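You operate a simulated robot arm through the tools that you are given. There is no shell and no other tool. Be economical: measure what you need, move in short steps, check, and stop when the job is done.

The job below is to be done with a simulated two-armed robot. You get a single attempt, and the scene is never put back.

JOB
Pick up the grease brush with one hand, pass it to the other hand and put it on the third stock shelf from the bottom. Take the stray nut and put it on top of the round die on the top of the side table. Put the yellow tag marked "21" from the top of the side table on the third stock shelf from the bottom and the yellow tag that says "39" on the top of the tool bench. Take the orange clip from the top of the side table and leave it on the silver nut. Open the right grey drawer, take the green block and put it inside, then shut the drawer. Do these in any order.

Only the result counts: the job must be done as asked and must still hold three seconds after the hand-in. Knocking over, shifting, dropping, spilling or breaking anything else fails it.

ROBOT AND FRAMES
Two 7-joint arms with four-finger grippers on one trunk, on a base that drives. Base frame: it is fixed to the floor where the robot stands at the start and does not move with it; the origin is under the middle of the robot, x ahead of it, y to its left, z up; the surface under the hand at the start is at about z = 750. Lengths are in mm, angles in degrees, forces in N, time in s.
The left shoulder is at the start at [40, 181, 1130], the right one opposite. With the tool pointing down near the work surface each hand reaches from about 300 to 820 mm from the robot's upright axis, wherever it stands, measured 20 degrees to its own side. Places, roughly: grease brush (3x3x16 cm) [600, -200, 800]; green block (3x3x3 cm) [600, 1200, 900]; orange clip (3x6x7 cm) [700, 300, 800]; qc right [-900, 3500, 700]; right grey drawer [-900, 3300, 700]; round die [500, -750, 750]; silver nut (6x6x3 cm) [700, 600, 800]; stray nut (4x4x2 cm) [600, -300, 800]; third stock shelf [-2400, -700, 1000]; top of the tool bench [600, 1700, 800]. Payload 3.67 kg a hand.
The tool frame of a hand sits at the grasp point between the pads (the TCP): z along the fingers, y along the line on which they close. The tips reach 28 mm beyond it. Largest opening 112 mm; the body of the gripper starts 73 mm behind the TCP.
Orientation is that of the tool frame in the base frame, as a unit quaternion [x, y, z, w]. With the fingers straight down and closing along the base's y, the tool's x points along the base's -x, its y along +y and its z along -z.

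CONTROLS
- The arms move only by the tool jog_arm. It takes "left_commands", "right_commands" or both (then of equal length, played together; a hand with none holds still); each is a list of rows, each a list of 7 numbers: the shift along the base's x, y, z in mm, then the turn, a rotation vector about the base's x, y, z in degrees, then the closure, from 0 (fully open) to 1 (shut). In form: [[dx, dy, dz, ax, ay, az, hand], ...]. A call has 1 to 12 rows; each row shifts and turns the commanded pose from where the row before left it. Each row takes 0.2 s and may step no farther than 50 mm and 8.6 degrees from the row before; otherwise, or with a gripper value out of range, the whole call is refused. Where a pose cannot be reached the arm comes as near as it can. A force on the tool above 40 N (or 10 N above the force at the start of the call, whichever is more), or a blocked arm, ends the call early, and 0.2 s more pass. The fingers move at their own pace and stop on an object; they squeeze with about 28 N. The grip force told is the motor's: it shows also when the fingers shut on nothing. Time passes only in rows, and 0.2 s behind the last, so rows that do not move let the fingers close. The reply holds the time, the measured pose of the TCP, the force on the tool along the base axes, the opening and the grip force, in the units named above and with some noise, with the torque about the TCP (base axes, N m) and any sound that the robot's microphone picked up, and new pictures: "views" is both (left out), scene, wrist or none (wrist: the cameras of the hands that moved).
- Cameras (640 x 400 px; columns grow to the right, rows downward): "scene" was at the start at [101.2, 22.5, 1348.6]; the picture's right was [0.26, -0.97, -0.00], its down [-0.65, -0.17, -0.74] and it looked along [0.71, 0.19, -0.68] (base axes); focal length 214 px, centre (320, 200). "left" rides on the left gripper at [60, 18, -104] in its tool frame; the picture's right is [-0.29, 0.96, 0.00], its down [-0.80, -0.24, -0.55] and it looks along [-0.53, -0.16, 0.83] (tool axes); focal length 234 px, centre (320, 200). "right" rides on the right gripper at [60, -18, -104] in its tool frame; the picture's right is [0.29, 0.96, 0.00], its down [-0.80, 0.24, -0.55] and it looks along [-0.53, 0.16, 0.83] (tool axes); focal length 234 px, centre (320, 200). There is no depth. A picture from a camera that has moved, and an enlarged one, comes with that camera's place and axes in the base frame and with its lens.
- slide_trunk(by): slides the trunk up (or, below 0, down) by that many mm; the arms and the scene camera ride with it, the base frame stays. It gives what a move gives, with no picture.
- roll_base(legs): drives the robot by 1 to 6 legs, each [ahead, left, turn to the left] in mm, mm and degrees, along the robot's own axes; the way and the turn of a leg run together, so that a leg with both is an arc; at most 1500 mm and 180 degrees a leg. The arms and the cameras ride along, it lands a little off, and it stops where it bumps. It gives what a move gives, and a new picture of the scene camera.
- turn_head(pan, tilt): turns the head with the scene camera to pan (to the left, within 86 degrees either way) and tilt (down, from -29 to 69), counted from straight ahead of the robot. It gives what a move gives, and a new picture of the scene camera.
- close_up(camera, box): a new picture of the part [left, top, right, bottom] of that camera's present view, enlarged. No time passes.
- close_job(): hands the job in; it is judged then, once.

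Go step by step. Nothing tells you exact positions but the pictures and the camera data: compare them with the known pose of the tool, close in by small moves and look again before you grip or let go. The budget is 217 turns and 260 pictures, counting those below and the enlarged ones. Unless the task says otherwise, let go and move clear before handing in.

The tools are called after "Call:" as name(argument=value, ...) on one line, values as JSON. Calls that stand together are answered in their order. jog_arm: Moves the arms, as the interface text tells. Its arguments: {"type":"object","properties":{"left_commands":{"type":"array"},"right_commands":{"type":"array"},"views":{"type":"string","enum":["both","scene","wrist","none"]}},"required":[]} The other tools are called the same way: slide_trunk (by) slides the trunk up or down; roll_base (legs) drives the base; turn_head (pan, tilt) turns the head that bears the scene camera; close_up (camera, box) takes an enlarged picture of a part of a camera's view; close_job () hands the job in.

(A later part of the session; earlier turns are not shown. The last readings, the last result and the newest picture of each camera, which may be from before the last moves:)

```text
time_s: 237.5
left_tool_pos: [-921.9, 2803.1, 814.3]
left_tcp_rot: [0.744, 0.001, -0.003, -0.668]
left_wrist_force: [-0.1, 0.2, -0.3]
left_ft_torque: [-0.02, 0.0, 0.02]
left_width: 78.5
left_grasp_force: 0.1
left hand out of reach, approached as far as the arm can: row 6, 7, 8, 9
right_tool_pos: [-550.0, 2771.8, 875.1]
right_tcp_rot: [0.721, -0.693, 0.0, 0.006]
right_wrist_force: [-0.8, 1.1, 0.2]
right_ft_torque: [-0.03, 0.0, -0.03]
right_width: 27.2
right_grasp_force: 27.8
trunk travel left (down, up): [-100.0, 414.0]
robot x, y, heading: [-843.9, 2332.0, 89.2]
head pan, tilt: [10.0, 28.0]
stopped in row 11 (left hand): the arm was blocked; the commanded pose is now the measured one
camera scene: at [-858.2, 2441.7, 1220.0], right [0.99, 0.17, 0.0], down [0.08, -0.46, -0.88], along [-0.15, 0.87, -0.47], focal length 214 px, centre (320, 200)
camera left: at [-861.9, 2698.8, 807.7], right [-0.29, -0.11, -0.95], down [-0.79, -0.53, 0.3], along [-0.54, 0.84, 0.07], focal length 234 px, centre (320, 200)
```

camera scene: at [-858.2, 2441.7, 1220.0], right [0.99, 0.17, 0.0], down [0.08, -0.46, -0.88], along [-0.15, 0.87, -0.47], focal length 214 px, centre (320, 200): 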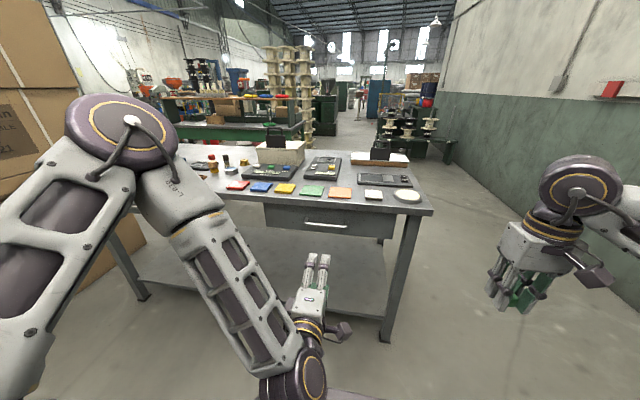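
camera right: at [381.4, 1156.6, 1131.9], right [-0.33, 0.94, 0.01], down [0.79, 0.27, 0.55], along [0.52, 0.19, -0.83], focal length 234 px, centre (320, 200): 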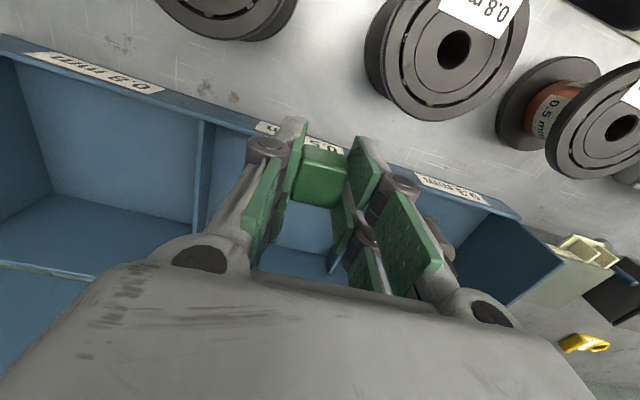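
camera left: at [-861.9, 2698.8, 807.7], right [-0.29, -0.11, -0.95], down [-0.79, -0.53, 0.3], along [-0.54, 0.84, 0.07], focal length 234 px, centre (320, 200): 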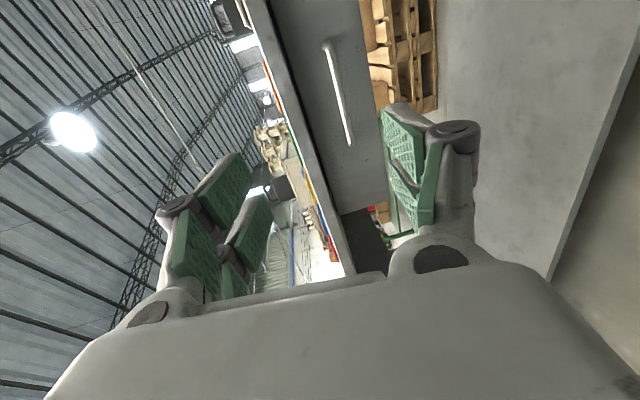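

Handle fixed at about [−945, 3117, 754]. Lower the trunk 60 mm and drive forward 250 mm.

Call:
slide_trunk(by=-60)

Call:
roll_base(legs=[[240, 0, 0.5]])

Call:
close_up(camera="left", box=[0, 0, 640, 400])

Call:
close_up(camera="scene", box=[200, 160, 480, 340])

```text
time_s: 238.5
left_tool_pos: [-922.0, 2803.4, 755.1]
left_tcp_rot: [0.744, 0.002, -0.003, -0.668]
left_wrist_force: [0.7, -0.3, 0.5]
left_ft_torque: [0.0, -0.02, 0.02]
left_width: 78.2
left_grasp_force: 0.0
right_tool_pos: [-549.1, 2772.8, 815.6]
right_tcp_rot: [0.72, -0.694, 0.0, 0.007]
right_wrist_force: [-0.6, 0.1, -0.3]
right_ft_torque: [-0.01, 0.0, -0.02]
right_width: 27.0
right_grasp_force: 27.9
trunk travel left (down, up): [-40.0, 474.0]
robot x, y, heading: [-842.4, 2333.3, 89.5]
head pan, tilt: [10.0, 28.0]
```

```text
time_s: 240.3
left_tool_pos: [-925.2, 3039.9, 754.5]
left_tcp_rot: [0.745, 0.006, -0.007, -0.668]
left_wrist_force: [-0.3, 0.7, 0.1]
left_ft_torque: [-0.02, 0.0, -0.01]
left_width: 78.4
left_grasp_force: 0.1
right_tool_pos: [-551.5, 3013.4, 814.6]
right_tcp_rot: [0.724, -0.69, 0.0, 0.007]
right_wrist_force: [-0.2, 0.3, -0.6]
right_ft_torque: [-0.02, 0.01, -0.02]
right_width: 27.2
right_grasp_force: 28.3
trunk travel left (down, up): [-40.0, 474.0]
robot x, y, heading: [-844.4, 2568.5, 90.0]
head pan, tilt: [10.0, 28.0]
camera scene: at [-857.2, 2680.2, 1159.7], right [0.98, 0.17, 0.0], down [0.08, -0.46, -0.88], along [-0.15, 0.87, -0.47], focal length 214 px, centre (320, 200)
```

scene: 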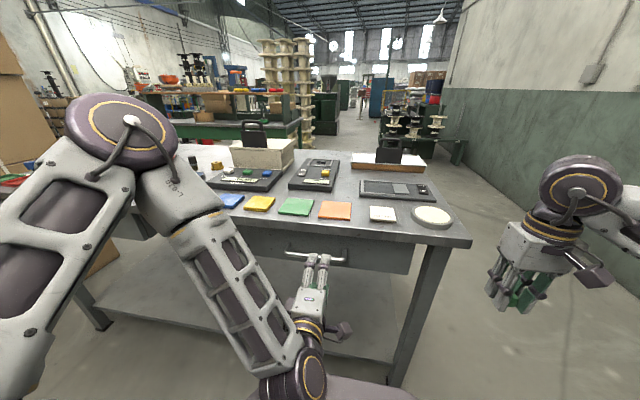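

```text
1.00 times, centred on (320, 200) of left (not enlarged: the box is as wide or as high as the picture)
camera zoom: at [-863.5, 2937.2, 747.4], right [-0.29, -0.11, -0.95], down [-0.79, -0.54, 0.3], along [-0.54, 0.84, 0.07], focal length 234 px, centre (320, 200)
```

zoom: 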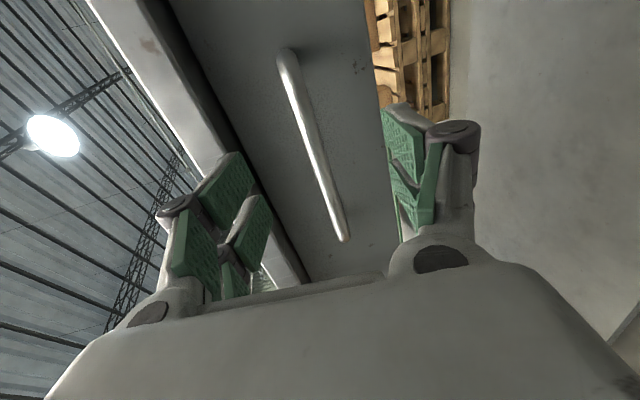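

```text
2.22 times, centred on (340, 250) of scene
camera zoom: at [-857.2, 2680.2, 1159.7], right [0.98, 0.17, 0.0], down [0.08, -0.46, -0.88], along [-0.15, 0.87, -0.47], focal length 477 px, centre (276, 89)
```

zoom: 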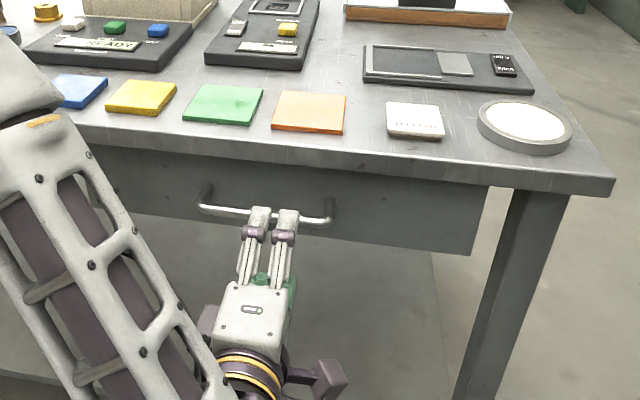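

Bar lies between the fingers' planes. Advance 60 mm with the arm.

Call:
jog_arm(left_commands=[[-6, 25, 0, 0, 0, 0, 0.35], [-6, 20, 0, 0, 0, 0, 0.35], [0, 13, 0, 0, 0, 0, 0.35], [0, 0, 0, 0, 0, 0, 0.35]], views="wrist")

Call:
close_up(camera="scene", box=[250, 200, 400, 300])

```text
time_s: 241.3
left_tool_pos: [-937.5, 3098.2, 755.5]
left_tcp_rot: [0.744, 0.005, -0.006, -0.668]
left_wrist_force: [-0.6, -0.2, -0.3]
left_ft_torque: [0.01, -0.02, -0.02]
left_width: 72.5
left_grasp_force: 0.1
right_tool_pos: [-552.2, 3012.5, 814.2]
right_tcp_rot: [0.723, -0.69, -0.001, 0.006]
right_wrist_force: [-0.1, -0.1, 0.1]
right_ft_torque: [0.02, 0.0, -0.02]
right_width: 27.0
right_grasp_force: 28.3
trunk travel left (down, up): [-40.0, 474.0]
robot x, y, heading: [-843.6, 2568.1, 90.0]
head pan, tilt: [10.0, 28.0]
camera left: at [-876.6, 2995.2, 747.8], right [-0.29, -0.11, -0.95], down [-0.79, -0.54, 0.3], along [-0.54, 0.84, 0.07], focal length 234 px, centre (320, 200)
```

left: 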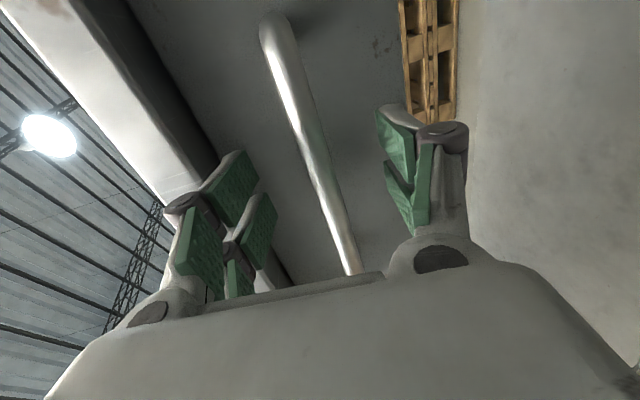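

```text
4.00 times, centred on (325, 250) of scene
camera zoom: at [-857.2, 2679.0, 1159.9], right [0.98, 0.17, 0.0], down [0.08, -0.46, -0.88], along [-0.15, 0.87, -0.47], focal length 858 px, centre (300, 0)
```

zoom: 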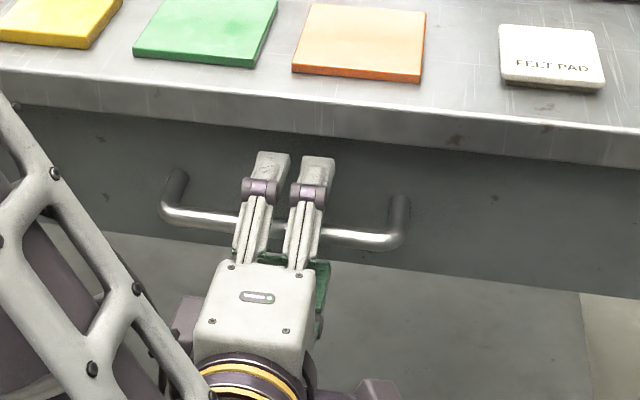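

The bar runs through the grasp point. Closing, then pulling by driving back slowly.

Call:
jog_arm(left_commands=[[0, 0, 0, 0, 0, 0, 1], [0, 0, 0, 0, 0, 0, 1], [0, 0, 0, 0, 0, 0, 1], [0, 0, 0, 0, 0, 0, 1]], views="none")

Call:
roll_base(legs=[[-120, 0, 0]])

```text
time_s: 242.3
left_tool_pos: [-939.3, 3098.3, 753.1]
left_tcp_rot: [0.746, 0.005, -0.007, -0.666]
left_wrist_force: [1.0, -0.6, -16.6]
left_ft_torque: [-0.17, -0.5, -0.24]
left_width: 13.2
left_grasp_force: 45.1
right_tool_pos: [-552.3, 3013.9, 815.3]
right_tcp_rot: [0.723, -0.69, 0.0, 0.007]
right_wrist_force: [-0.4, -0.2, -0.5]
right_ft_torque: [0.0, 0.0, 0.03]
right_width: 27.4
right_grasp_force: 28.1
trunk travel left (down, up): [-40.0, 474.0]
robot x, y, heading: [-840.5, 2570.9, 90.0]
head pan, tilt: [10.0, 28.0]
```

```text
time_s: 243.6
left_tool_pos: [-937.7, 2975.0, 753.6]
left_tcp_rot: [0.746, 0.004, -0.006, -0.666]
left_wrist_force: [4.7, 0.1, -30.9]
left_ft_torque: [-0.25, -0.48, 0.13]
left_width: 13.1
left_grasp_force: 44.8
right_tool_pos: [-552.1, 2889.7, 814.3]
right_tcp_rot: [0.723, -0.69, -0.001, 0.008]
right_wrist_force: [0.7, -0.3, 0.0]
right_ft_torque: [0.01, -0.02, -0.01]
right_width: 26.9
right_grasp_force: 27.6
trunk travel left (down, up): [-40.0, 474.0]
robot x, y, heading: [-842.2, 2445.9, 89.8]
head pan, tilt: [10.0, 28.0]
camera scene: at [-857.2, 2556.8, 1159.6], right [0.98, 0.17, 0.0], down [0.08, -0.46, -0.88], along [-0.15, 0.87, -0.47], focal length 214 px, centre (320, 200)
```

scene: 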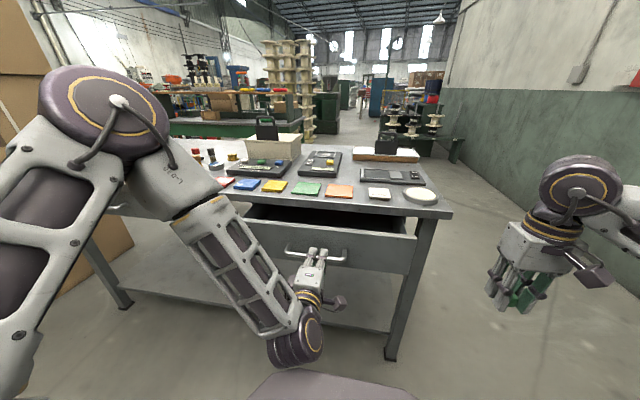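

The drawer opens. Pull another 110 mm.

Call:
roll_base(legs=[[-110, 0, 0]])

Call:
close_up(camera="scene", box=[200, 150, 480, 325])

```text
time_s: 244.8
left_tool_pos: [-938.7, 2862.9, 753.6]
left_tcp_rot: [0.746, 0.005, -0.006, -0.666]
left_wrist_force: [3.0, -0.3, -13.0]
left_ft_torque: [-0.09, -0.58, -0.12]
left_width: 13.1
left_grasp_force: 45.1
right_tool_pos: [-552.3, 2778.3, 815.1]
right_tcp_rot: [0.724, -0.69, 0.0, 0.007]
right_wrist_force: [0.1, -0.2, -0.4]
right_ft_torque: [0.06, 0.01, 0.0]
right_width: 27.0
right_grasp_force: 28.1
trunk travel left (down, up): [-40.0, 474.0]
robot x, y, heading: [-843.1, 2333.7, 90.0]
head pan, tilt: [10.0, 28.0]
camera scene: at [-857.1, 2444.6, 1159.8], right [0.98, 0.17, 0.0], down [0.08, -0.46, -0.88], along [-0.15, 0.87, -0.47], focal length 214 px, centre (320, 200)
```

scene: 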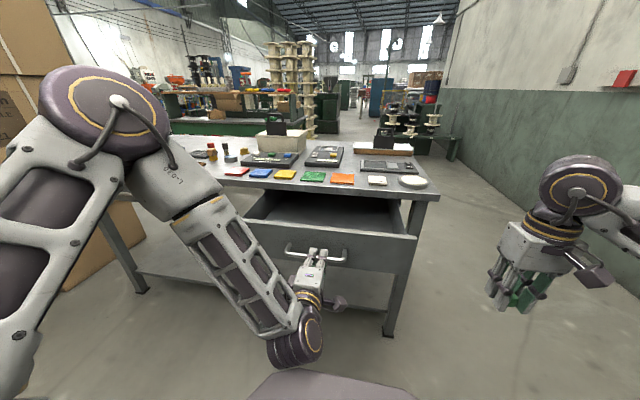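

```text
2.29 times, centred on (340, 238) of scene
camera zoom: at [-857.1, 2444.6, 1159.8], right [0.98, 0.17, 0.0], down [0.08, -0.46, -0.88], along [-0.15, 0.87, -0.47], focal length 490 px, centre (274, 114)
```

zoom: 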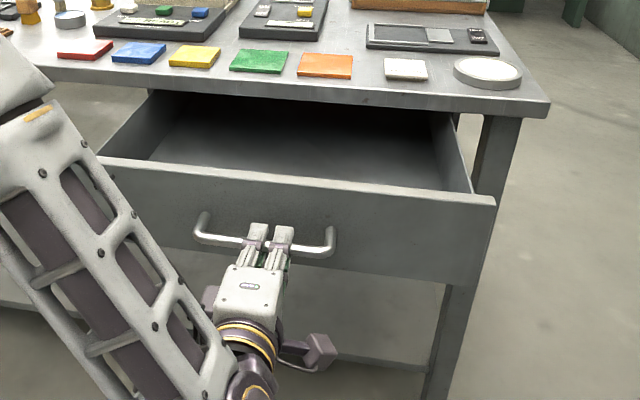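

Drawer is open about 235 mm. Release the handle and withdraw the left hand.

Call:
jog_arm(left_commands=[[0, 0, 0, 0, 0, 0, 0.4], [0, 0, 0, 0, 0, 0, 0.4], [0, 0, 0, 0, 0, 0, 0.4], [0, -25, 0, 0, 0, 0, 0.4], [0, -30, 0, 0, 0, 0, 0.4], [0, -35, 0, 0, 0, 0, 0.4], [0, -35, 0, 0, 0, 0, 0.4], [0, -35, 0, 0, 0, 0, 0.4]], views="none")

Call:
slide_trunk(by=150)

Call:
roll_base(legs=[[0, 240, 0]])

Call:
turn_head(pan=-25, tilt=40)

```text
time_s: 246.6
left_tool_pos: [-901.3, 2733.4, 724.3]
left_tcp_rot: [0.745, 0.004, -0.008, -0.666]
left_wrist_force: [0.2, -0.6, -0.6]
left_ft_torque: [0.04, 0.01, 0.04]
left_width: 67.2
left_grasp_force: 0.0
left hand out of reach, approached as far as the arm can: row 6, 7, 8
right_tool_pos: [-551.4, 2778.8, 814.6]
right_tcp_rot: [0.724, -0.69, -0.001, 0.007]
right_wrist_force: [0.9, 0.4, -0.1]
right_ft_torque: [0.01, 0.06, 0.0]
right_width: 27.2
right_grasp_force: 28.2
trunk travel left (down, up): [-40.0, 474.0]
robot x, y, heading: [-840.4, 2332.6, 89.8]
head pan, tilt: [10.0, 28.0]
```

```text
time_s: 248.3
left_tool_pos: [-902.9, 2735.5, 873.6]
left_tcp_rot: [0.746, 0.005, -0.008, -0.666]
left_wrist_force: [0.7, 0.7, -0.7]
left_ft_torque: [0.0, -0.01, 0.01]
left_width: 67.3
left_grasp_force: 0.0
right_tool_pos: [-552.1, 2778.6, 965.4]
right_tcp_rot: [0.724, -0.69, 0.0, 0.008]
right_wrist_force: [0.1, 0.3, -0.4]
right_ft_torque: [0.02, 0.0, -0.01]
right_width: 27.0
right_grasp_force: 27.7
trunk travel left (down, up): [-190.0, 324.0]
robot x, y, heading: [-845.0, 2328.4, 90.1]
head pan, tilt: [10.0, 28.0]
```

```text
time_s: 250.1
left_tool_pos: [-1139.9, 2734.7, 873.9]
left_tcp_rot: [0.746, 0.007, -0.007, -0.665]
left_wrist_force: [-0.4, 0.4, 0.4]
left_ft_torque: [0.0, 0.01, -0.01]
left_width: 67.2
left_grasp_force: 0.0
right_tool_pos: [-789.4, 2778.8, 967.3]
right_tcp_rot: [0.724, -0.69, -0.001, 0.006]
right_wrist_force: [-0.7, -0.3, 0.6]
right_ft_torque: [0.01, -0.01, 0.0]
right_width: 27.1
right_grasp_force: 28.6
trunk travel left (down, up): [-190.0, 324.0]
robot x, y, heading: [-1080.4, 2332.2, 90.2]
head pan, tilt: [10.0, 28.0]
camera scene: at [-1094.7, 2444.3, 1311.2], right [0.98, 0.18, 0.0], down [0.08, -0.46, -0.88], along [-0.16, 0.87, -0.47], focal length 214 px, centre (320, 200)
```

scene: 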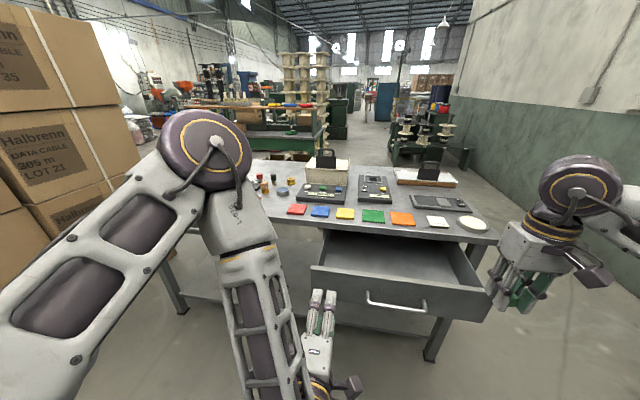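

```text
time_s: 251.2
left_tool_pos: [-1140.0, 2734.0, 874.8]
left_tcp_rot: [0.746, 0.007, -0.008, -0.666]
left_wrist_force: [0.5, 0.1, -0.1]
left_ft_torque: [-0.04, -0.03, -0.01]
left_width: 66.9
left_grasp_force: 0.1
right_tool_pos: [-789.4, 2779.1, 966.8]
right_tcp_rot: [0.724, -0.69, 0.0, 0.007]
right_wrist_force: [-0.1, 0.4, -0.6]
right_ft_torque: [0.02, 0.0, 0.02]
right_width: 27.0
right_grasp_force: 28.1
trunk travel left (down, up): [-190.0, 324.0]
robot x, y, heading: [-1077.3, 2332.9, 90.3]
head pan, tilt: [-25.0, 40.0]
camera scene: at [-1042.0, 2431.8, 1292.7], right [0.91, -0.42, 0.0], down [-0.27, -0.58, -0.77], along [0.32, 0.7, -0.64], focal length 214 px, centre (320, 200)
```

scene: 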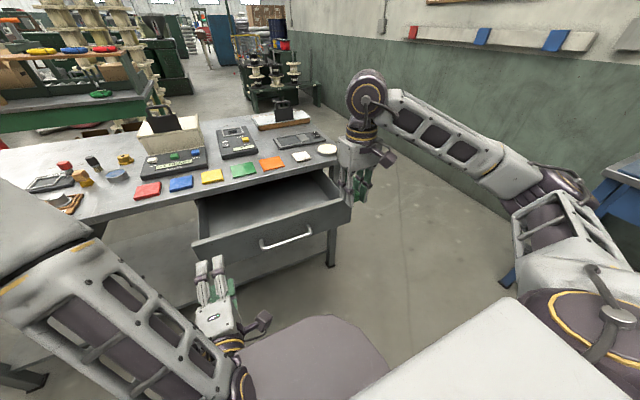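

Right hand is next to the open drawer. Base 100 mm ahead, then the arm over the drawer.

Call:
roll_base(legs=[[100, 0, 0]])

Call:
jog_arm(right_commands=[[-5, 40, 0, 0, 0, 0, 1], [-5, 45, 0, 0, 0, 0, 1], [-5, 45, -10, 0, 0, 0, 1], [0, 0, -20, 0, 0, 0, 1]])

Call:
close_up(camera="scene", box=[200, 80, 440, 260])

```text
time_s: 252.3
left_tool_pos: [-1141.9, 2834.4, 874.8]
left_tcp_rot: [0.746, 0.008, -0.01, -0.666]
left_wrist_force: [0.4, -0.1, -0.4]
left_ft_torque: [0.0, 0.01, -0.02]
left_width: 67.3
left_grasp_force: 0.0
right_tool_pos: [-791.0, 2880.5, 965.7]
right_tcp_rot: [0.726, -0.687, 0.0, 0.008]
right_wrist_force: [0.0, -0.1, 0.4]
right_ft_torque: [-0.05, -0.01, -0.01]
right_width: 27.0
right_grasp_force: 28.2
trunk travel left (down, up): [-190.0, 324.0]
robot x, y, heading: [-1072.6, 2436.4, 90.3]
head pan, tilt: [-25.0, 40.0]
camera scene: at [-1042.7, 2533.2, 1292.6], right [0.91, -0.42, 0.0], down [-0.27, -0.59, -0.77], along [0.32, 0.7, -0.64], focal length 214 px, centre (320, 200)
```

scene: 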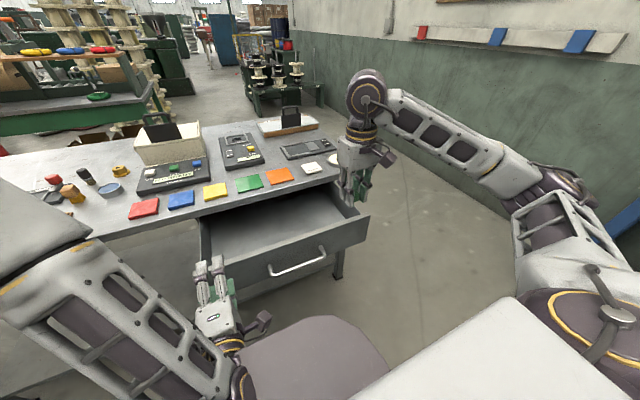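

```text
time_s: 253.3
left_tool_pos: [-1141.7, 2833.5, 874.7]
left_tcp_rot: [0.745, 0.007, -0.009, -0.667]
left_wrist_force: [-0.6, -0.7, -0.2]
left_ft_torque: [0.02, -0.01, 0.02]
left_width: 67.2
left_grasp_force: 0.0
right_tool_pos: [-807.4, 3011.4, 937.7]
right_tcp_rot: [0.726, -0.688, 0.0, 0.007]
right_wrist_force: [-0.2, 0.1, 0.8]
right_ft_torque: [0.01, 0.04, -0.04]
right_width: 27.1
right_grasp_force: 28.0
trunk travel left (down, up): [-190.0, 324.0]
robot x, y, heading: [-1078.2, 2433.7, 90.5]
head pan, tilt: [-25.0, 40.0]
camera scene: at [-1041.9, 2531.3, 1292.7], right [0.91, -0.42, 0.0], down [-0.27, -0.58, -0.77], along [0.32, 0.7, -0.64], focal length 214 px, centre (320, 200)
camera right: at [-784.9, 2953.3, 1042.9], right [-0.94, -0.34, 0.01], down [-0.28, 0.79, 0.55], along [-0.2, 0.51, -0.84], focal length 234 px, centre (320, 200)
```

scene: 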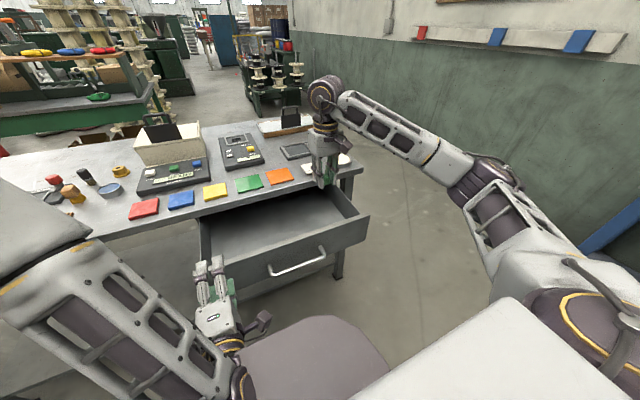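
right: 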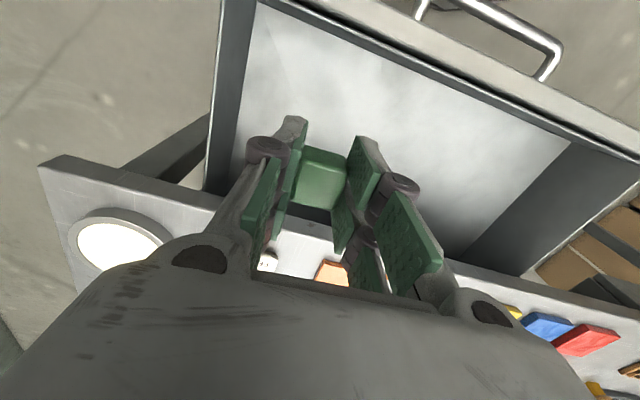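

```text
2.22 times, centred on (320, 170) of scene
camera zoom: at [-1041.9, 2531.3, 1292.7], right [0.91, -0.42, 0.0], down [-0.27, -0.58, -0.77], along [0.32, 0.7, -0.64], focal length 477 px, centre (320, 267)
```

zoom: 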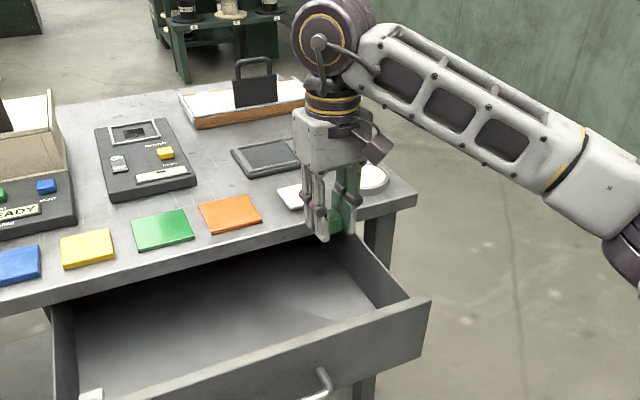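

Call:
jog_arm(right_commands=[[-20, -5, -30, 0, 0, 0, 1], [-15, -5, -40, 0, 0, 0, 1], [0, 0, -40, 0, 0, 0, 1], [0, 0, -30, 0, 0, 0, 1], [0, 0, -20, 0, 0, 0, 1], [0, 0, 0, 0, 0, 0, 1]])

Call:
close_up(camera="scene", box=[200, 80, 440, 260])

```text
time_s: 254.7
left_tool_pos: [-1142.0, 2833.3, 875.4]
left_tcp_rot: [0.746, 0.007, -0.01, -0.666]
left_wrist_force: [0.2, 0.6, 0.2]
left_ft_torque: [-0.01, -0.03, 0.02]
left_width: 67.3
left_grasp_force: 0.0
right_tool_pos: [-841.8, 3001.9, 775.7]
right_tcp_rot: [0.726, -0.688, 0.0, 0.008]
right_wrist_force: [0.0, -0.8, 0.1]
right_ft_torque: [0.04, 0.02, -0.04]
right_width: 27.2
right_grasp_force: 28.1
trunk travel left (down, up): [-190.0, 324.0]
robot x, y, heading: [-1080.0, 2435.8, 90.7]
head pan, tilt: [-25.0, 40.0]
camera scene: at [-1042.8, 2531.7, 1292.7], right [0.91, -0.42, 0.0], down [-0.27, -0.58, -0.77], along [0.32, 0.7, -0.64], focal length 214 px, centre (320, 200)
camera right: at [-819.3, 2943.6, 881.4], right [-0.94, -0.34, 0.01], down [-0.28, 0.79, 0.55], along [-0.2, 0.51, -0.84], focal length 234 px, centre (320, 200)
```

scene: 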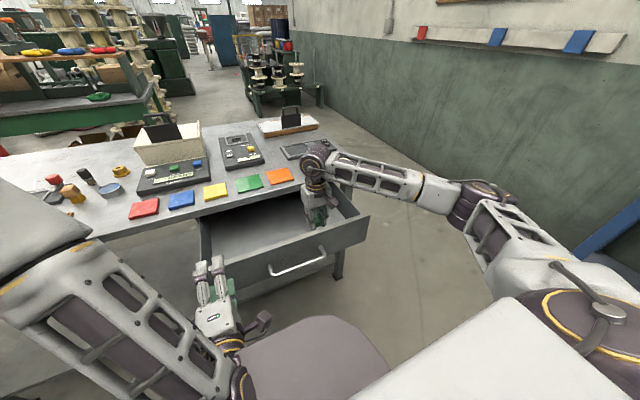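
right: 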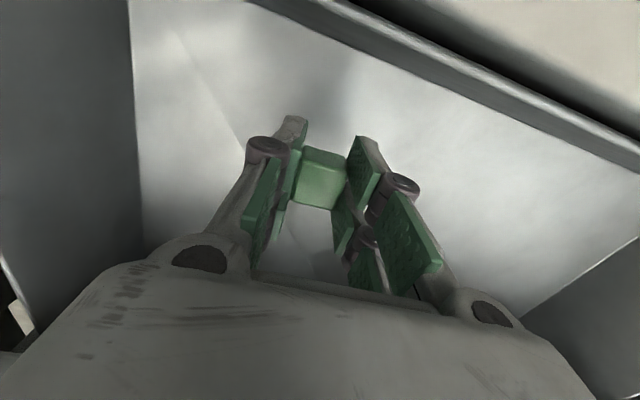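

```text
2.22 times, centred on (320, 170) of scene
camera zoom: at [-1042.8, 2531.7, 1292.7], right [0.91, -0.42, 0.0], down [-0.27, -0.58, -0.77], along [0.32, 0.7, -0.64], focal length 477 px, centre (320, 267)
```

zoom: 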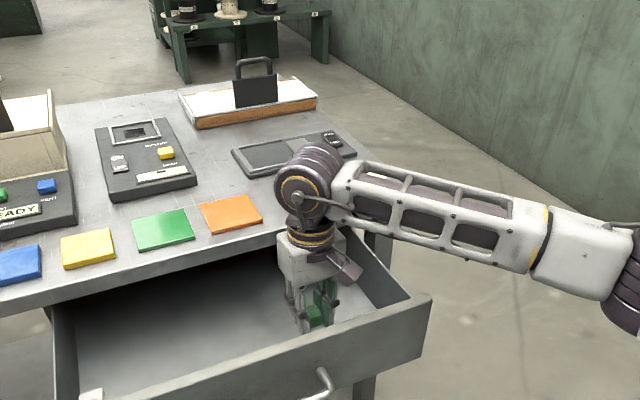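

Call:
jog_arm(right_commands=[[0, 0, -8, 0, 0, 0, 1], [0, 0, -6, 0, 0, 0, 1], [0, 0, 0, 0, 0, 0, 1]], views="none")

Call:
close_up(camera="scene", box=[290, 160, 370, 240])

```text
time_s: 255.5
left_tool_pos: [-1142.1, 2833.7, 874.5]
left_tcp_rot: [0.746, 0.008, -0.009, -0.666]
left_wrist_force: [0.1, -0.3, 0.7]
left_ft_torque: [-0.02, -0.05, 0.0]
left_width: 67.2
left_grasp_force: 0.0
right_tool_pos: [-841.4, 3002.0, 763.7]
right_tcp_rot: [0.726, -0.688, -0.001, 0.006]
right_wrist_force: [0.6, 0.4, -0.9]
right_ft_torque: [-0.03, -0.01, 0.03]
right_width: 26.8
right_grasp_force: 27.8
trunk travel left (down, up): [-190.0, 324.0]
robot x, y, heading: [-1078.9, 2429.7, 90.2]
head pan, tilt: [-25.0, 40.0]
```

```text
5.00 times, centred on (330, 200) of scene
camera zoom: at [-1042.7, 2531.9, 1292.7], right [0.91, -0.42, 0.0], down [-0.27, -0.58, -0.77], along [0.32, 0.7, -0.64], focal length 1072 px, centre (270, 200)
```

zoom: 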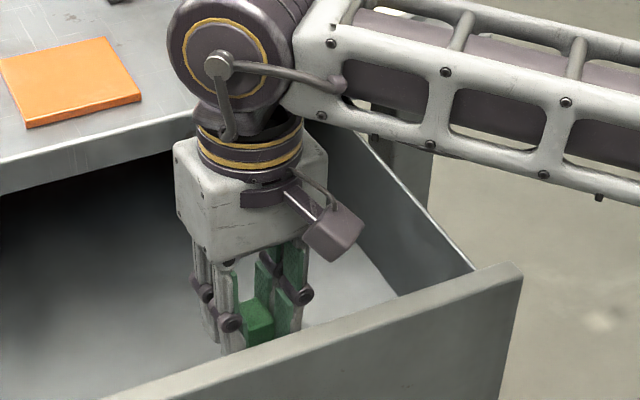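

Call:
jog_arm(right_commands=[[0, 0, -6, 0, 0, 0, 1], [0, 0, -6, 0, 0, 0, 1], [0, 0, 0, 0, 0, 0, 1]], views="none")

Call:
jog_arm(right_commands=[[0, 0, -6, 0, 0, 0, 1], [0, 0, -4, 0, 0, 0, 1], [0, 0, 0, 0, 0, 0, 1]], views="none")

```text
time_s: 256.3
left_tool_pos: [-1142.2, 2834.3, 874.0]
left_tcp_rot: [0.745, 0.009, -0.01, -0.667]
left_wrist_force: [-0.3, -0.2, 0.3]
left_ft_torque: [-0.02, 0.03, -0.02]
left_width: 67.4
left_grasp_force: 0.0
right_tool_pos: [-841.4, 3000.5, 750.5]
right_tcp_rot: [0.726, -0.688, 0.0, 0.007]
right_wrist_force: [0.4, 0.2, 0.7]
right_ft_torque: [-0.03, 0.0, -0.01]
right_width: 27.2
right_grasp_force: 28.0
trunk travel left (down, up): [-190.0, 324.0]
robot x, y, heading: [-1076.1, 2429.9, 90.4]
head pan, tilt: [-25.0, 40.0]
```

```text
time_s: 257.1
left_tool_pos: [-1141.2, 2833.5, 875.6]
left_tcp_rot: [0.746, 0.008, -0.009, -0.666]
left_wrist_force: [0.1, 0.0, 0.0]
left_ft_torque: [-0.03, 0.04, 0.02]
left_width: 67.0
left_grasp_force: 0.0
right_tool_pos: [-841.5, 3001.2, 740.9]
right_tcp_rot: [0.726, -0.687, 0.0, 0.006]
right_wrist_force: [1.0, -0.4, 0.0]
right_ft_torque: [0.0, 0.0, 0.04]
right_width: 27.1
right_grasp_force: 27.3
trunk travel left (down, up): [-190.0, 324.0]
robot x, y, heading: [-1082.0, 2431.1, 90.4]
head pan, tilt: [-25.0, 40.0]
```

Call:
jog_arm(right_commands=[[0, 0, -4, 0, 0, 0, 1], [0, 0, -4, 0, 0, 0, 1], [0, 0, 0, 0, 0, 0, 1]], views="wrist")

```text
time_s: 257.9
left_tool_pos: [-1142.2, 2833.3, 874.1]
left_tcp_rot: [0.747, 0.008, -0.01, -0.665]
left_wrist_force: [0.2, -0.6, -0.3]
left_ft_torque: [0.01, 0.0, -0.02]
left_width: 67.2
left_grasp_force: 0.1
right_tool_pos: [-842.3, 3000.1, 731.8]
right_tcp_rot: [0.726, -0.688, 0.0, 0.006]
right_wrist_force: [0.8, -0.5, 0.5]
right_ft_torque: [0.03, 0.0, -0.02]
right_width: 26.9
right_grasp_force: 28.3
trunk travel left (down, up): [-190.0, 324.0]
robot x, y, heading: [-1076.8, 2432.3, 90.5]
head pan, tilt: [-25.0, 40.0]
camera right: at [-819.8, 2942.0, 837.9], right [-0.94, -0.34, 0.01], down [-0.28, 0.79, 0.55], along [-0.2, 0.51, -0.84], focal length 234 px, centre (320, 200)
```

right: 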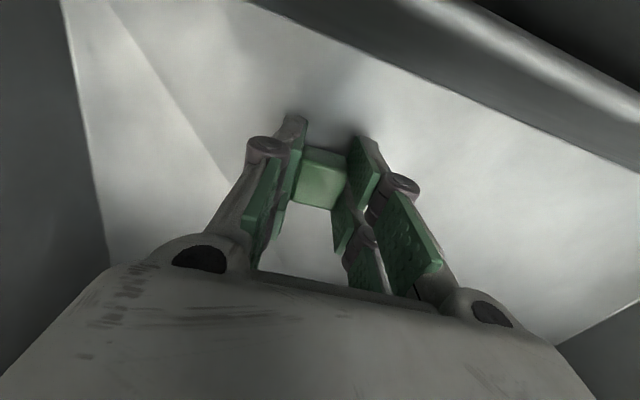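

Call:
jog_arm(right_commands=[[0, 0, -4, 0, 0, 0, 1], [0, 0, -4, 0, 0, 0, 1], [0, 0, 0, 0, 0, 0, 1]], views="none")

Call:
jog_arm(right_commands=[[0, 0, -4, 0, 0, 0, 1], [0, 0, -4, 0, 0, 0, 1], [0, 0, 0, 0, 0, 0, 1]], views="none")

```text
time_s: 258.7
left_tool_pos: [-1143.0, 2832.0, 875.3]
left_tcp_rot: [0.746, 0.008, -0.01, -0.666]
left_wrist_force: [-0.3, 0.7, 0.0]
left_ft_torque: [-0.03, 0.0, 0.02]
left_width: 67.0
left_grasp_force: 0.1
right_tool_pos: [-842.2, 2999.4, 729.3]
right_tcp_rot: [0.726, -0.688, -0.003, 0.005]
right_wrist_force: [5.3, 0.4, 26.4]
right_ft_torque: [0.18, -0.32, -0.06]
right_width: 27.1
right_grasp_force: 28.5
trunk travel left (down, up): [-190.0, 324.0]
robot x, y, heading: [-1077.6, 2434.8, 90.6]
head pan, tilt: [-25.0, 40.0]
```

```text
time_s: 259.1
left_tool_pos: [-1142.4, 2834.1, 873.9]
left_tcp_rot: [0.747, 0.008, -0.01, -0.665]
left_wrist_force: [-0.4, 0.8, 0.1]
left_ft_torque: [0.01, 0.02, -0.03]
left_width: 67.3
left_grasp_force: 0.1
right_tool_pos: [-843.0, 3001.8, 729.0]
right_tcp_rot: [0.725, -0.689, -0.007, 0.004]
right_wrist_force: [-0.2, 0.2, 16.0]
right_ft_torque: [-0.19, -0.18, -0.01]
right_width: 27.0
right_grasp_force: 28.4
trunk travel left (down, up): [-190.0, 324.0]
robot x, y, heading: [-1078.9, 2433.8, 90.1]
head pan, tilt: [-25.0, 40.0]
stopped in row 1 (right hand): the force on the tool passed its limit at 43 N (the readings are from after the stop); the commanded pose is now the measured one
```

Block is on the drawer floor. Release and lift out.

Call:
jog_arm(right_commands=[[0, 0, 1.5, 0, 0, 0, 1], [0, 0, 0, 0, 0, 0, 0.6], [0, 0, 0, 0, 0, 0, 0.55], [0, 0, 0, 0, 0, 0, 0.55], [0, 0, 20, 0, 0, 0, 0.55], [0, 0, 45, 0, 0, 0, 0.55], [0, 0, 45, 0, 0, 0, 0.55], [0, 0, 45, 0, 0, 0, 0.55], [0, 0, 45, 0, 0, 0, 0.55], [0, 0, 10, 0, 0, 0, 0.55]], views="wrist")

```text
time_s: 261.3
left_tool_pos: [-1141.4, 2833.4, 873.7]
left_tcp_rot: [0.746, 0.008, -0.009, -0.666]
left_wrist_force: [-0.6, 0.5, 0.6]
left_ft_torque: [0.01, 0.0, -0.03]
left_width: 67.3
left_grasp_force: 0.0
right_tool_pos: [-841.7, 3002.6, 939.1]
right_tcp_rot: [0.725, -0.688, -0.004, 0.005]
right_wrist_force: [0.0, -0.5, 0.3]
right_ft_torque: [0.02, 0.0, 0.01]
right_width: 50.4
right_grasp_force: 0.0
trunk travel left (down, up): [-190.0, 324.0]
robot x, y, heading: [-1077.8, 2434.7, 90.3]
head pan, tilt: [-25.0, 40.0]
camera right: at [-818.6, 2942.5, 1044.4], right [-0.94, -0.34, 0.01], down [-0.27, 0.79, 0.55], along [-0.2, 0.52, -0.83], focal length 234 px, centre (320, 200)
```

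right: 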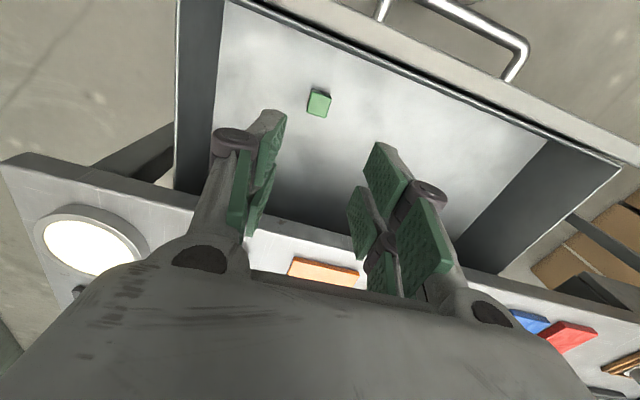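

Block lies in the drawer. Now I withdraw, bring the left hand (closed) in front of the drawer centre to push it shut.

Call:
jog_arm(left_commands=[[0, 0, 0, 0, 0, 0, 1], [0, 0, 0, 0, 0, 0, 1], [0, 0, 0, 0, 0, 0, 1], [0, 0, 0, 0, 0, 0, 1], [0, 0, 0, 0, 0, 0, 1], [0, 0, 0, 0, 0, 0, 1], [0, 0, 0, 0, 0, 0, 1]], right_commands=[[10, -35, 10, 0, 0, 0, 0.55], [10, -40, 10, 0, 0, 0, 0.55], [10, -40, 10, 0, 0, 0, 0.55], [10, -40, 10, 0, 0, 0, 0.55], [10, -40, 10, 0, 0, 0, 0.55], [10, -30, 10, 0, 0, 0, 0.55], [10, -20, 10, 0, 0, 0, 0.55]], views="none")

Call:
roll_base(legs=[[-60, 0, 0], [0, -200, 0]])

Call:
slide_trunk(by=-87)

Call:
turn_head(pan=8, tilt=32)

```text
time_s: 262.9
left_tool_pos: [-1141.5, 2834.0, 874.0]
left_tcp_rot: [0.746, 0.008, -0.009, -0.666]
left_wrist_force: [-0.1, 0.8, -0.3]
left_ft_torque: [0.02, -0.02, 0.01]
left_width: 0.0
left_grasp_force: 27.9
right_tool_pos: [-771.0, 2757.5, 1007.8]
right_tcp_rot: [0.726, -0.688, -0.004, 0.005]
right_wrist_force: [0.2, -1.4, 0.2]
right_ft_torque: [0.0, 0.02, 0.0]
right_width: 50.4
right_grasp_force: 0.1
trunk travel left (down, up): [-190.0, 324.0]
robot x, y, heading: [-1077.8, 2432.5, 90.4]
head pan, tilt: [-25.0, 40.0]
```

```text
time_s: 265.1
left_tool_pos: [-942.7, 2776.8, 875.2]
left_tcp_rot: [0.746, 0.007, -0.009, -0.666]
left_wrist_force: [0.2, -0.1, -1.3]
left_ft_torque: [-0.01, 0.01, 0.0]
left_width: 0.1
left_grasp_force: 27.7
right_tool_pos: [-571.7, 2700.0, 1007.3]
right_tcp_rot: [0.725, -0.689, -0.004, 0.005]
right_wrist_force: [0.6, 0.0, -0.3]
right_ft_torque: [0.02, 0.02, 0.01]
right_width: 50.4
right_grasp_force: 0.1
trunk travel left (down, up): [-190.0, 324.0]
robot x, y, heading: [-877.7, 2374.9, 90.5]
head pan, tilt: [-25.0, 40.0]
camera scene: at [-842.7, 2474.8, 1292.6], right [0.91, -0.42, 0.0], down [-0.27, -0.58, -0.77], along [0.32, 0.7, -0.64], focal length 214 px, centre (320, 200)
```

scene: 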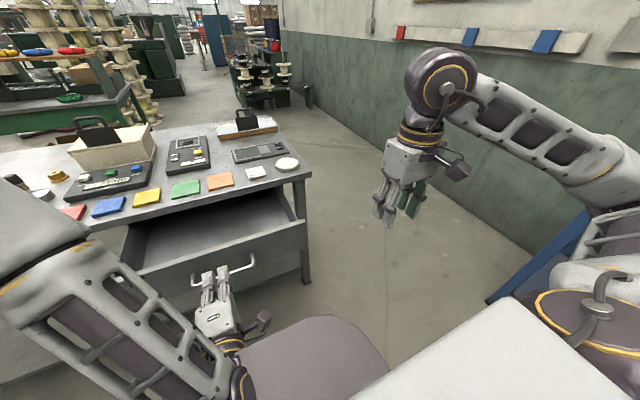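

```text
time_s: 266.3
left_tool_pos: [-942.6, 2777.0, 787.3]
left_tcp_rot: [0.746, 0.007, -0.01, -0.665]
left_wrist_force: [0.2, 0.2, 0.2]
left_ft_torque: [-0.03, 0.02, 0.02]
left_width: 0.1
left_grasp_force: 27.7
right_tool_pos: [-573.2, 2700.0, 918.8]
right_tcp_rot: [0.725, -0.688, -0.003, 0.005]
right_wrist_force: [-0.1, -0.1, 0.4]
right_ft_torque: [-0.01, 0.01, 0.02]
right_width: 50.5
right_grasp_force: 0.0
trunk travel left (down, up): [-103.0, 411.0]
robot x, y, heading: [-877.5, 2376.4, 90.4]
head pan, tilt: [-25.0, 40.0]
```

```text
time_s: 267.3
left_tool_pos: [-942.2, 2776.1, 785.5]
left_tcp_rot: [0.746, 0.008, -0.01, -0.666]
left_wrist_force: [0.0, -0.6, -0.6]
left_ft_torque: [-0.05, -0.02, 0.0]
left_width: 0.0
left_grasp_force: 28.0
right_tool_pos: [-573.2, 2700.0, 918.9]
right_tcp_rot: [0.725, -0.689, -0.003, 0.005]
right_wrist_force: [-0.9, -0.2, -0.3]
right_ft_torque: [0.0, -0.01, 0.02]
right_width: 50.4
right_grasp_force: 0.0
trunk travel left (down, up): [-103.0, 411.0]
robot x, y, heading: [-879.2, 2374.3, 90.1]
head pan, tilt: [8.0, 32.0]
camera scene: at [-892.3, 2486.0, 1216.8], right [0.99, 0.14, 0.0], down [0.08, -0.52, -0.85], along [-0.12, 0.84, -0.53], focal length 214 px, centre (320, 200)
```

scene: 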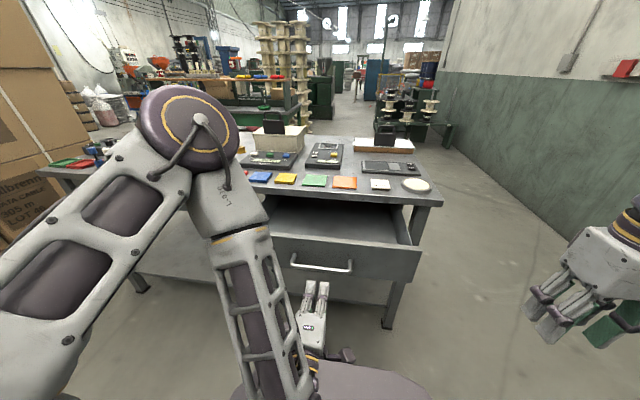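

Call:
jog_arm(left_commands=[[0, 30, 0, 0, 0, 0, 1], [0, 30, 0, 0, 0, 0, 1], [0, 30, 0, 0, 0, 0, 1]], views="none")

Call:
close_up(camera="scene", box=[250, 180, 430, 310])

```text
time_s: 268.1
left_tool_pos: [-945.9, 2867.2, 789.8]
left_tcp_rot: [0.746, 0.007, -0.009, -0.666]
left_wrist_force: [-0.8, 0.0, -0.1]
left_ft_torque: [0.01, 0.0, 0.0]
left_width: 0.0
left_grasp_force: 28.4
right_tool_pos: [-572.6, 2700.0, 919.5]
right_tcp_rot: [0.726, -0.688, -0.004, 0.004]
right_wrist_force: [-0.4, 0.6, 0.7]
right_ft_torque: [-0.01, -0.01, 0.02]
right_width: 50.6
right_grasp_force: 0.0
trunk travel left (down, up): [-103.0, 411.0]
robot x, y, heading: [-880.8, 2376.4, 90.5]
head pan, tilt: [8.0, 32.0]
```

```text
3.08 times, centred on (340, 245) of scene
camera zoom: at [-892.8, 2486.3, 1216.7], right [0.99, 0.15, 0.0], down [0.08, -0.52, -0.85], along [-0.12, 0.84, -0.53], focal length 660 px, centre (258, 62)
```

zoom: 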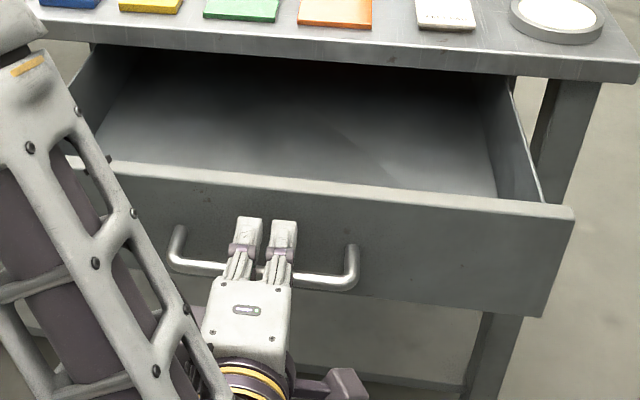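

Fingertips are just above the bar, near the drawer face. Push by driving forward.

Call:
roll_base(legs=[[150, 0, 0]])

Call:
close_up(camera="scene", box=[250, 180, 430, 310])

```text
time_s: 269.5
left_tool_pos: [-945.1, 3018.2, 789.4]
left_tcp_rot: [0.747, 0.007, -0.009, -0.665]
left_wrist_force: [-1.0, 0.8, -0.3]
left_ft_torque: [0.02, -0.01, -0.03]
left_width: 0.0
left_grasp_force: 28.1
right_tool_pos: [-573.6, 2851.3, 918.2]
right_tcp_rot: [0.725, -0.689, -0.003, 0.006]
right_wrist_force: [-0.1, 1.5, -0.1]
right_ft_torque: [-0.04, 0.02, 0.01]
right_width: 50.4
right_grasp_force: 0.0
trunk travel left (down, up): [-103.0, 411.0]
robot x, y, heading: [-878.6, 2526.2, 90.4]
head pan, tilt: [8.0, 32.0]
camera scene: at [-893.4, 2637.4, 1216.6], right [0.99, 0.15, 0.0], down [0.08, -0.53, -0.85], along [-0.12, 0.84, -0.53], focal length 214 px, centre (320, 200)
```

scene: 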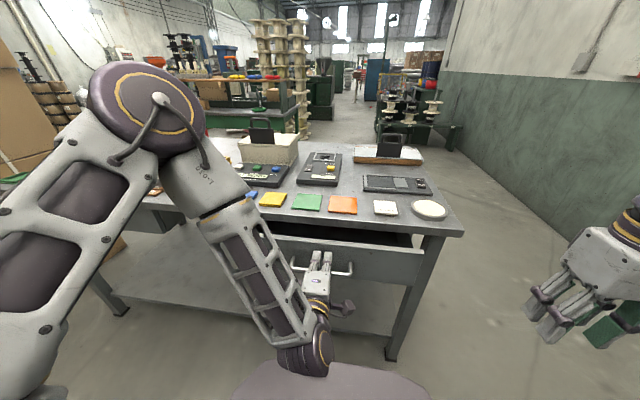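

```text
3.08 times, centred on (340, 245) of scene
camera zoom: at [-893.4, 2637.4, 1216.6], right [0.99, 0.15, 0.0], down [0.08, -0.53, -0.85], along [-0.12, 0.84, -0.53], focal length 660 px, centre (258, 62)
```

zoom: 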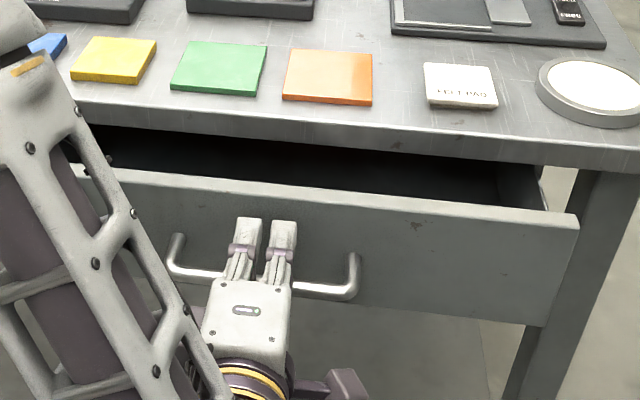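

Call:
roll_base(legs=[[85, 0, 0]])

Call:
close_up(camera="scene", box=[250, 180, 430, 310])

```text
time_s: 270.6
left_tool_pos: [-946.6, 3104.9, 790.3]
left_tcp_rot: [0.747, 0.008, -0.009, -0.665]
left_wrist_force: [-0.2, 1.4, -0.1]
left_ft_torque: [-0.02, -0.01, -0.01]
left_width: 0.0
left_grasp_force: 28.2
right_tool_pos: [-575.0, 2938.4, 918.7]
right_tcp_rot: [0.726, -0.688, -0.002, 0.005]
right_wrist_force: [-0.5, 0.5, -0.1]
right_ft_torque: [-0.08, 0.0, -0.01]
right_width: 50.5
right_grasp_force: 0.1
trunk travel left (down, up): [-103.0, 411.0]
robot x, y, heading: [-882.8, 2609.9, 90.4]
head pan, tilt: [8.0, 32.0]
camera scene: at [-894.2, 2724.2, 1216.6], right [0.99, 0.15, 0.0], down [0.08, -0.53, -0.85], along [-0.12, 0.84, -0.53], focal length 214 px, centre (320, 200)
```

scene: 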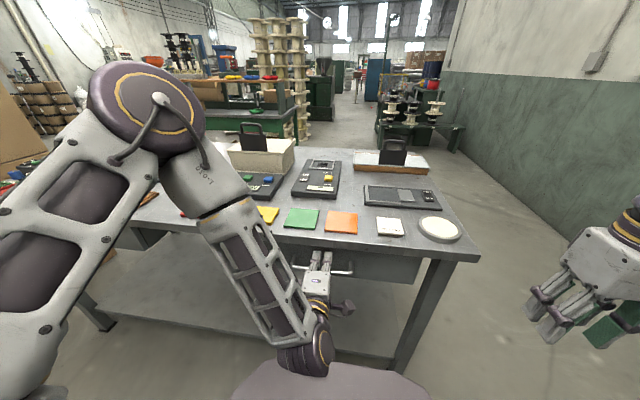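

```text
3.08 times, centred on (340, 245) of scene
camera zoom: at [-894.2, 2724.2, 1216.6], right [0.99, 0.15, 0.0], down [0.08, -0.53, -0.85], along [-0.12, 0.84, -0.53], focal length 660 px, centre (258, 62)
```

zoom: 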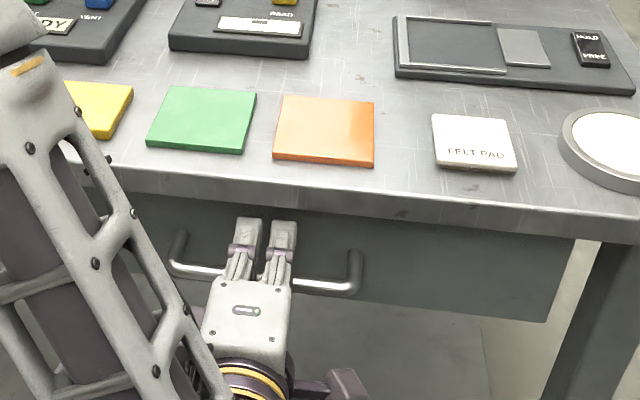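

Nearly closed. Push the rest with small arm steps.

Call:
jog_arm(left_commands=[[0, 5, 0, 0, 0, 0, 1], [0, 5, 0, 0, 0, 0, 1], [0, 5, 0, 0, 0, 0, 1], [0, 5, 0, 0, 0, 0, 1], [0, 0, 0, 0, 0, 0, 1]], views="none")

Call:
close_up(camera="scene", box=[250, 180, 430, 310])

```text
time_s: 271.8
left_tool_pos: [-947.0, 3121.4, 790.8]
left_tcp_rot: [0.746, 0.008, -0.01, -0.666]
left_wrist_force: [-2.3, -27.8, -1.2]
left_ft_torque: [0.08, -0.03, -0.61]
left_width: 0.0
left_grasp_force: 28.1
right_tool_pos: [-575.8, 2934.6, 919.9]
right_tcp_rot: [0.726, -0.688, -0.004, 0.004]
right_wrist_force: [-1.0, -0.4, 0.0]
right_ft_torque: [-0.01, 0.01, 0.0]
right_width: 50.3
right_grasp_force: 0.1
trunk travel left (down, up): [-103.0, 411.0]
robot x, y, heading: [-879.0, 2610.8, 90.5]
head pan, tilt: [8.0, 32.0]
```

```text
3.08 times, centred on (340, 245) of scene
camera zoom: at [-894.6, 2719.3, 1217.0], right [0.99, 0.15, 0.0], down [0.08, -0.52, -0.85], along [-0.12, 0.84, -0.53], focal length 660 px, centre (258, 62)
```

zoom: 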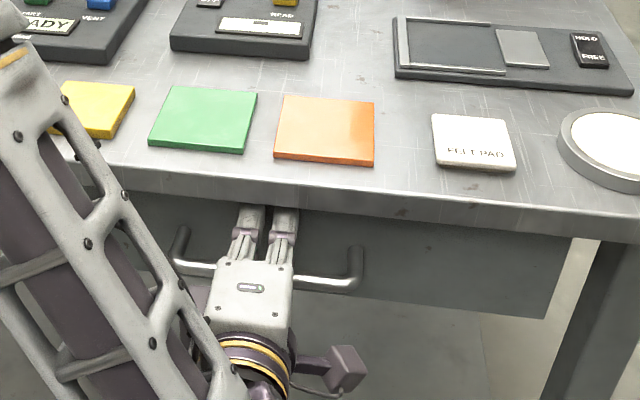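

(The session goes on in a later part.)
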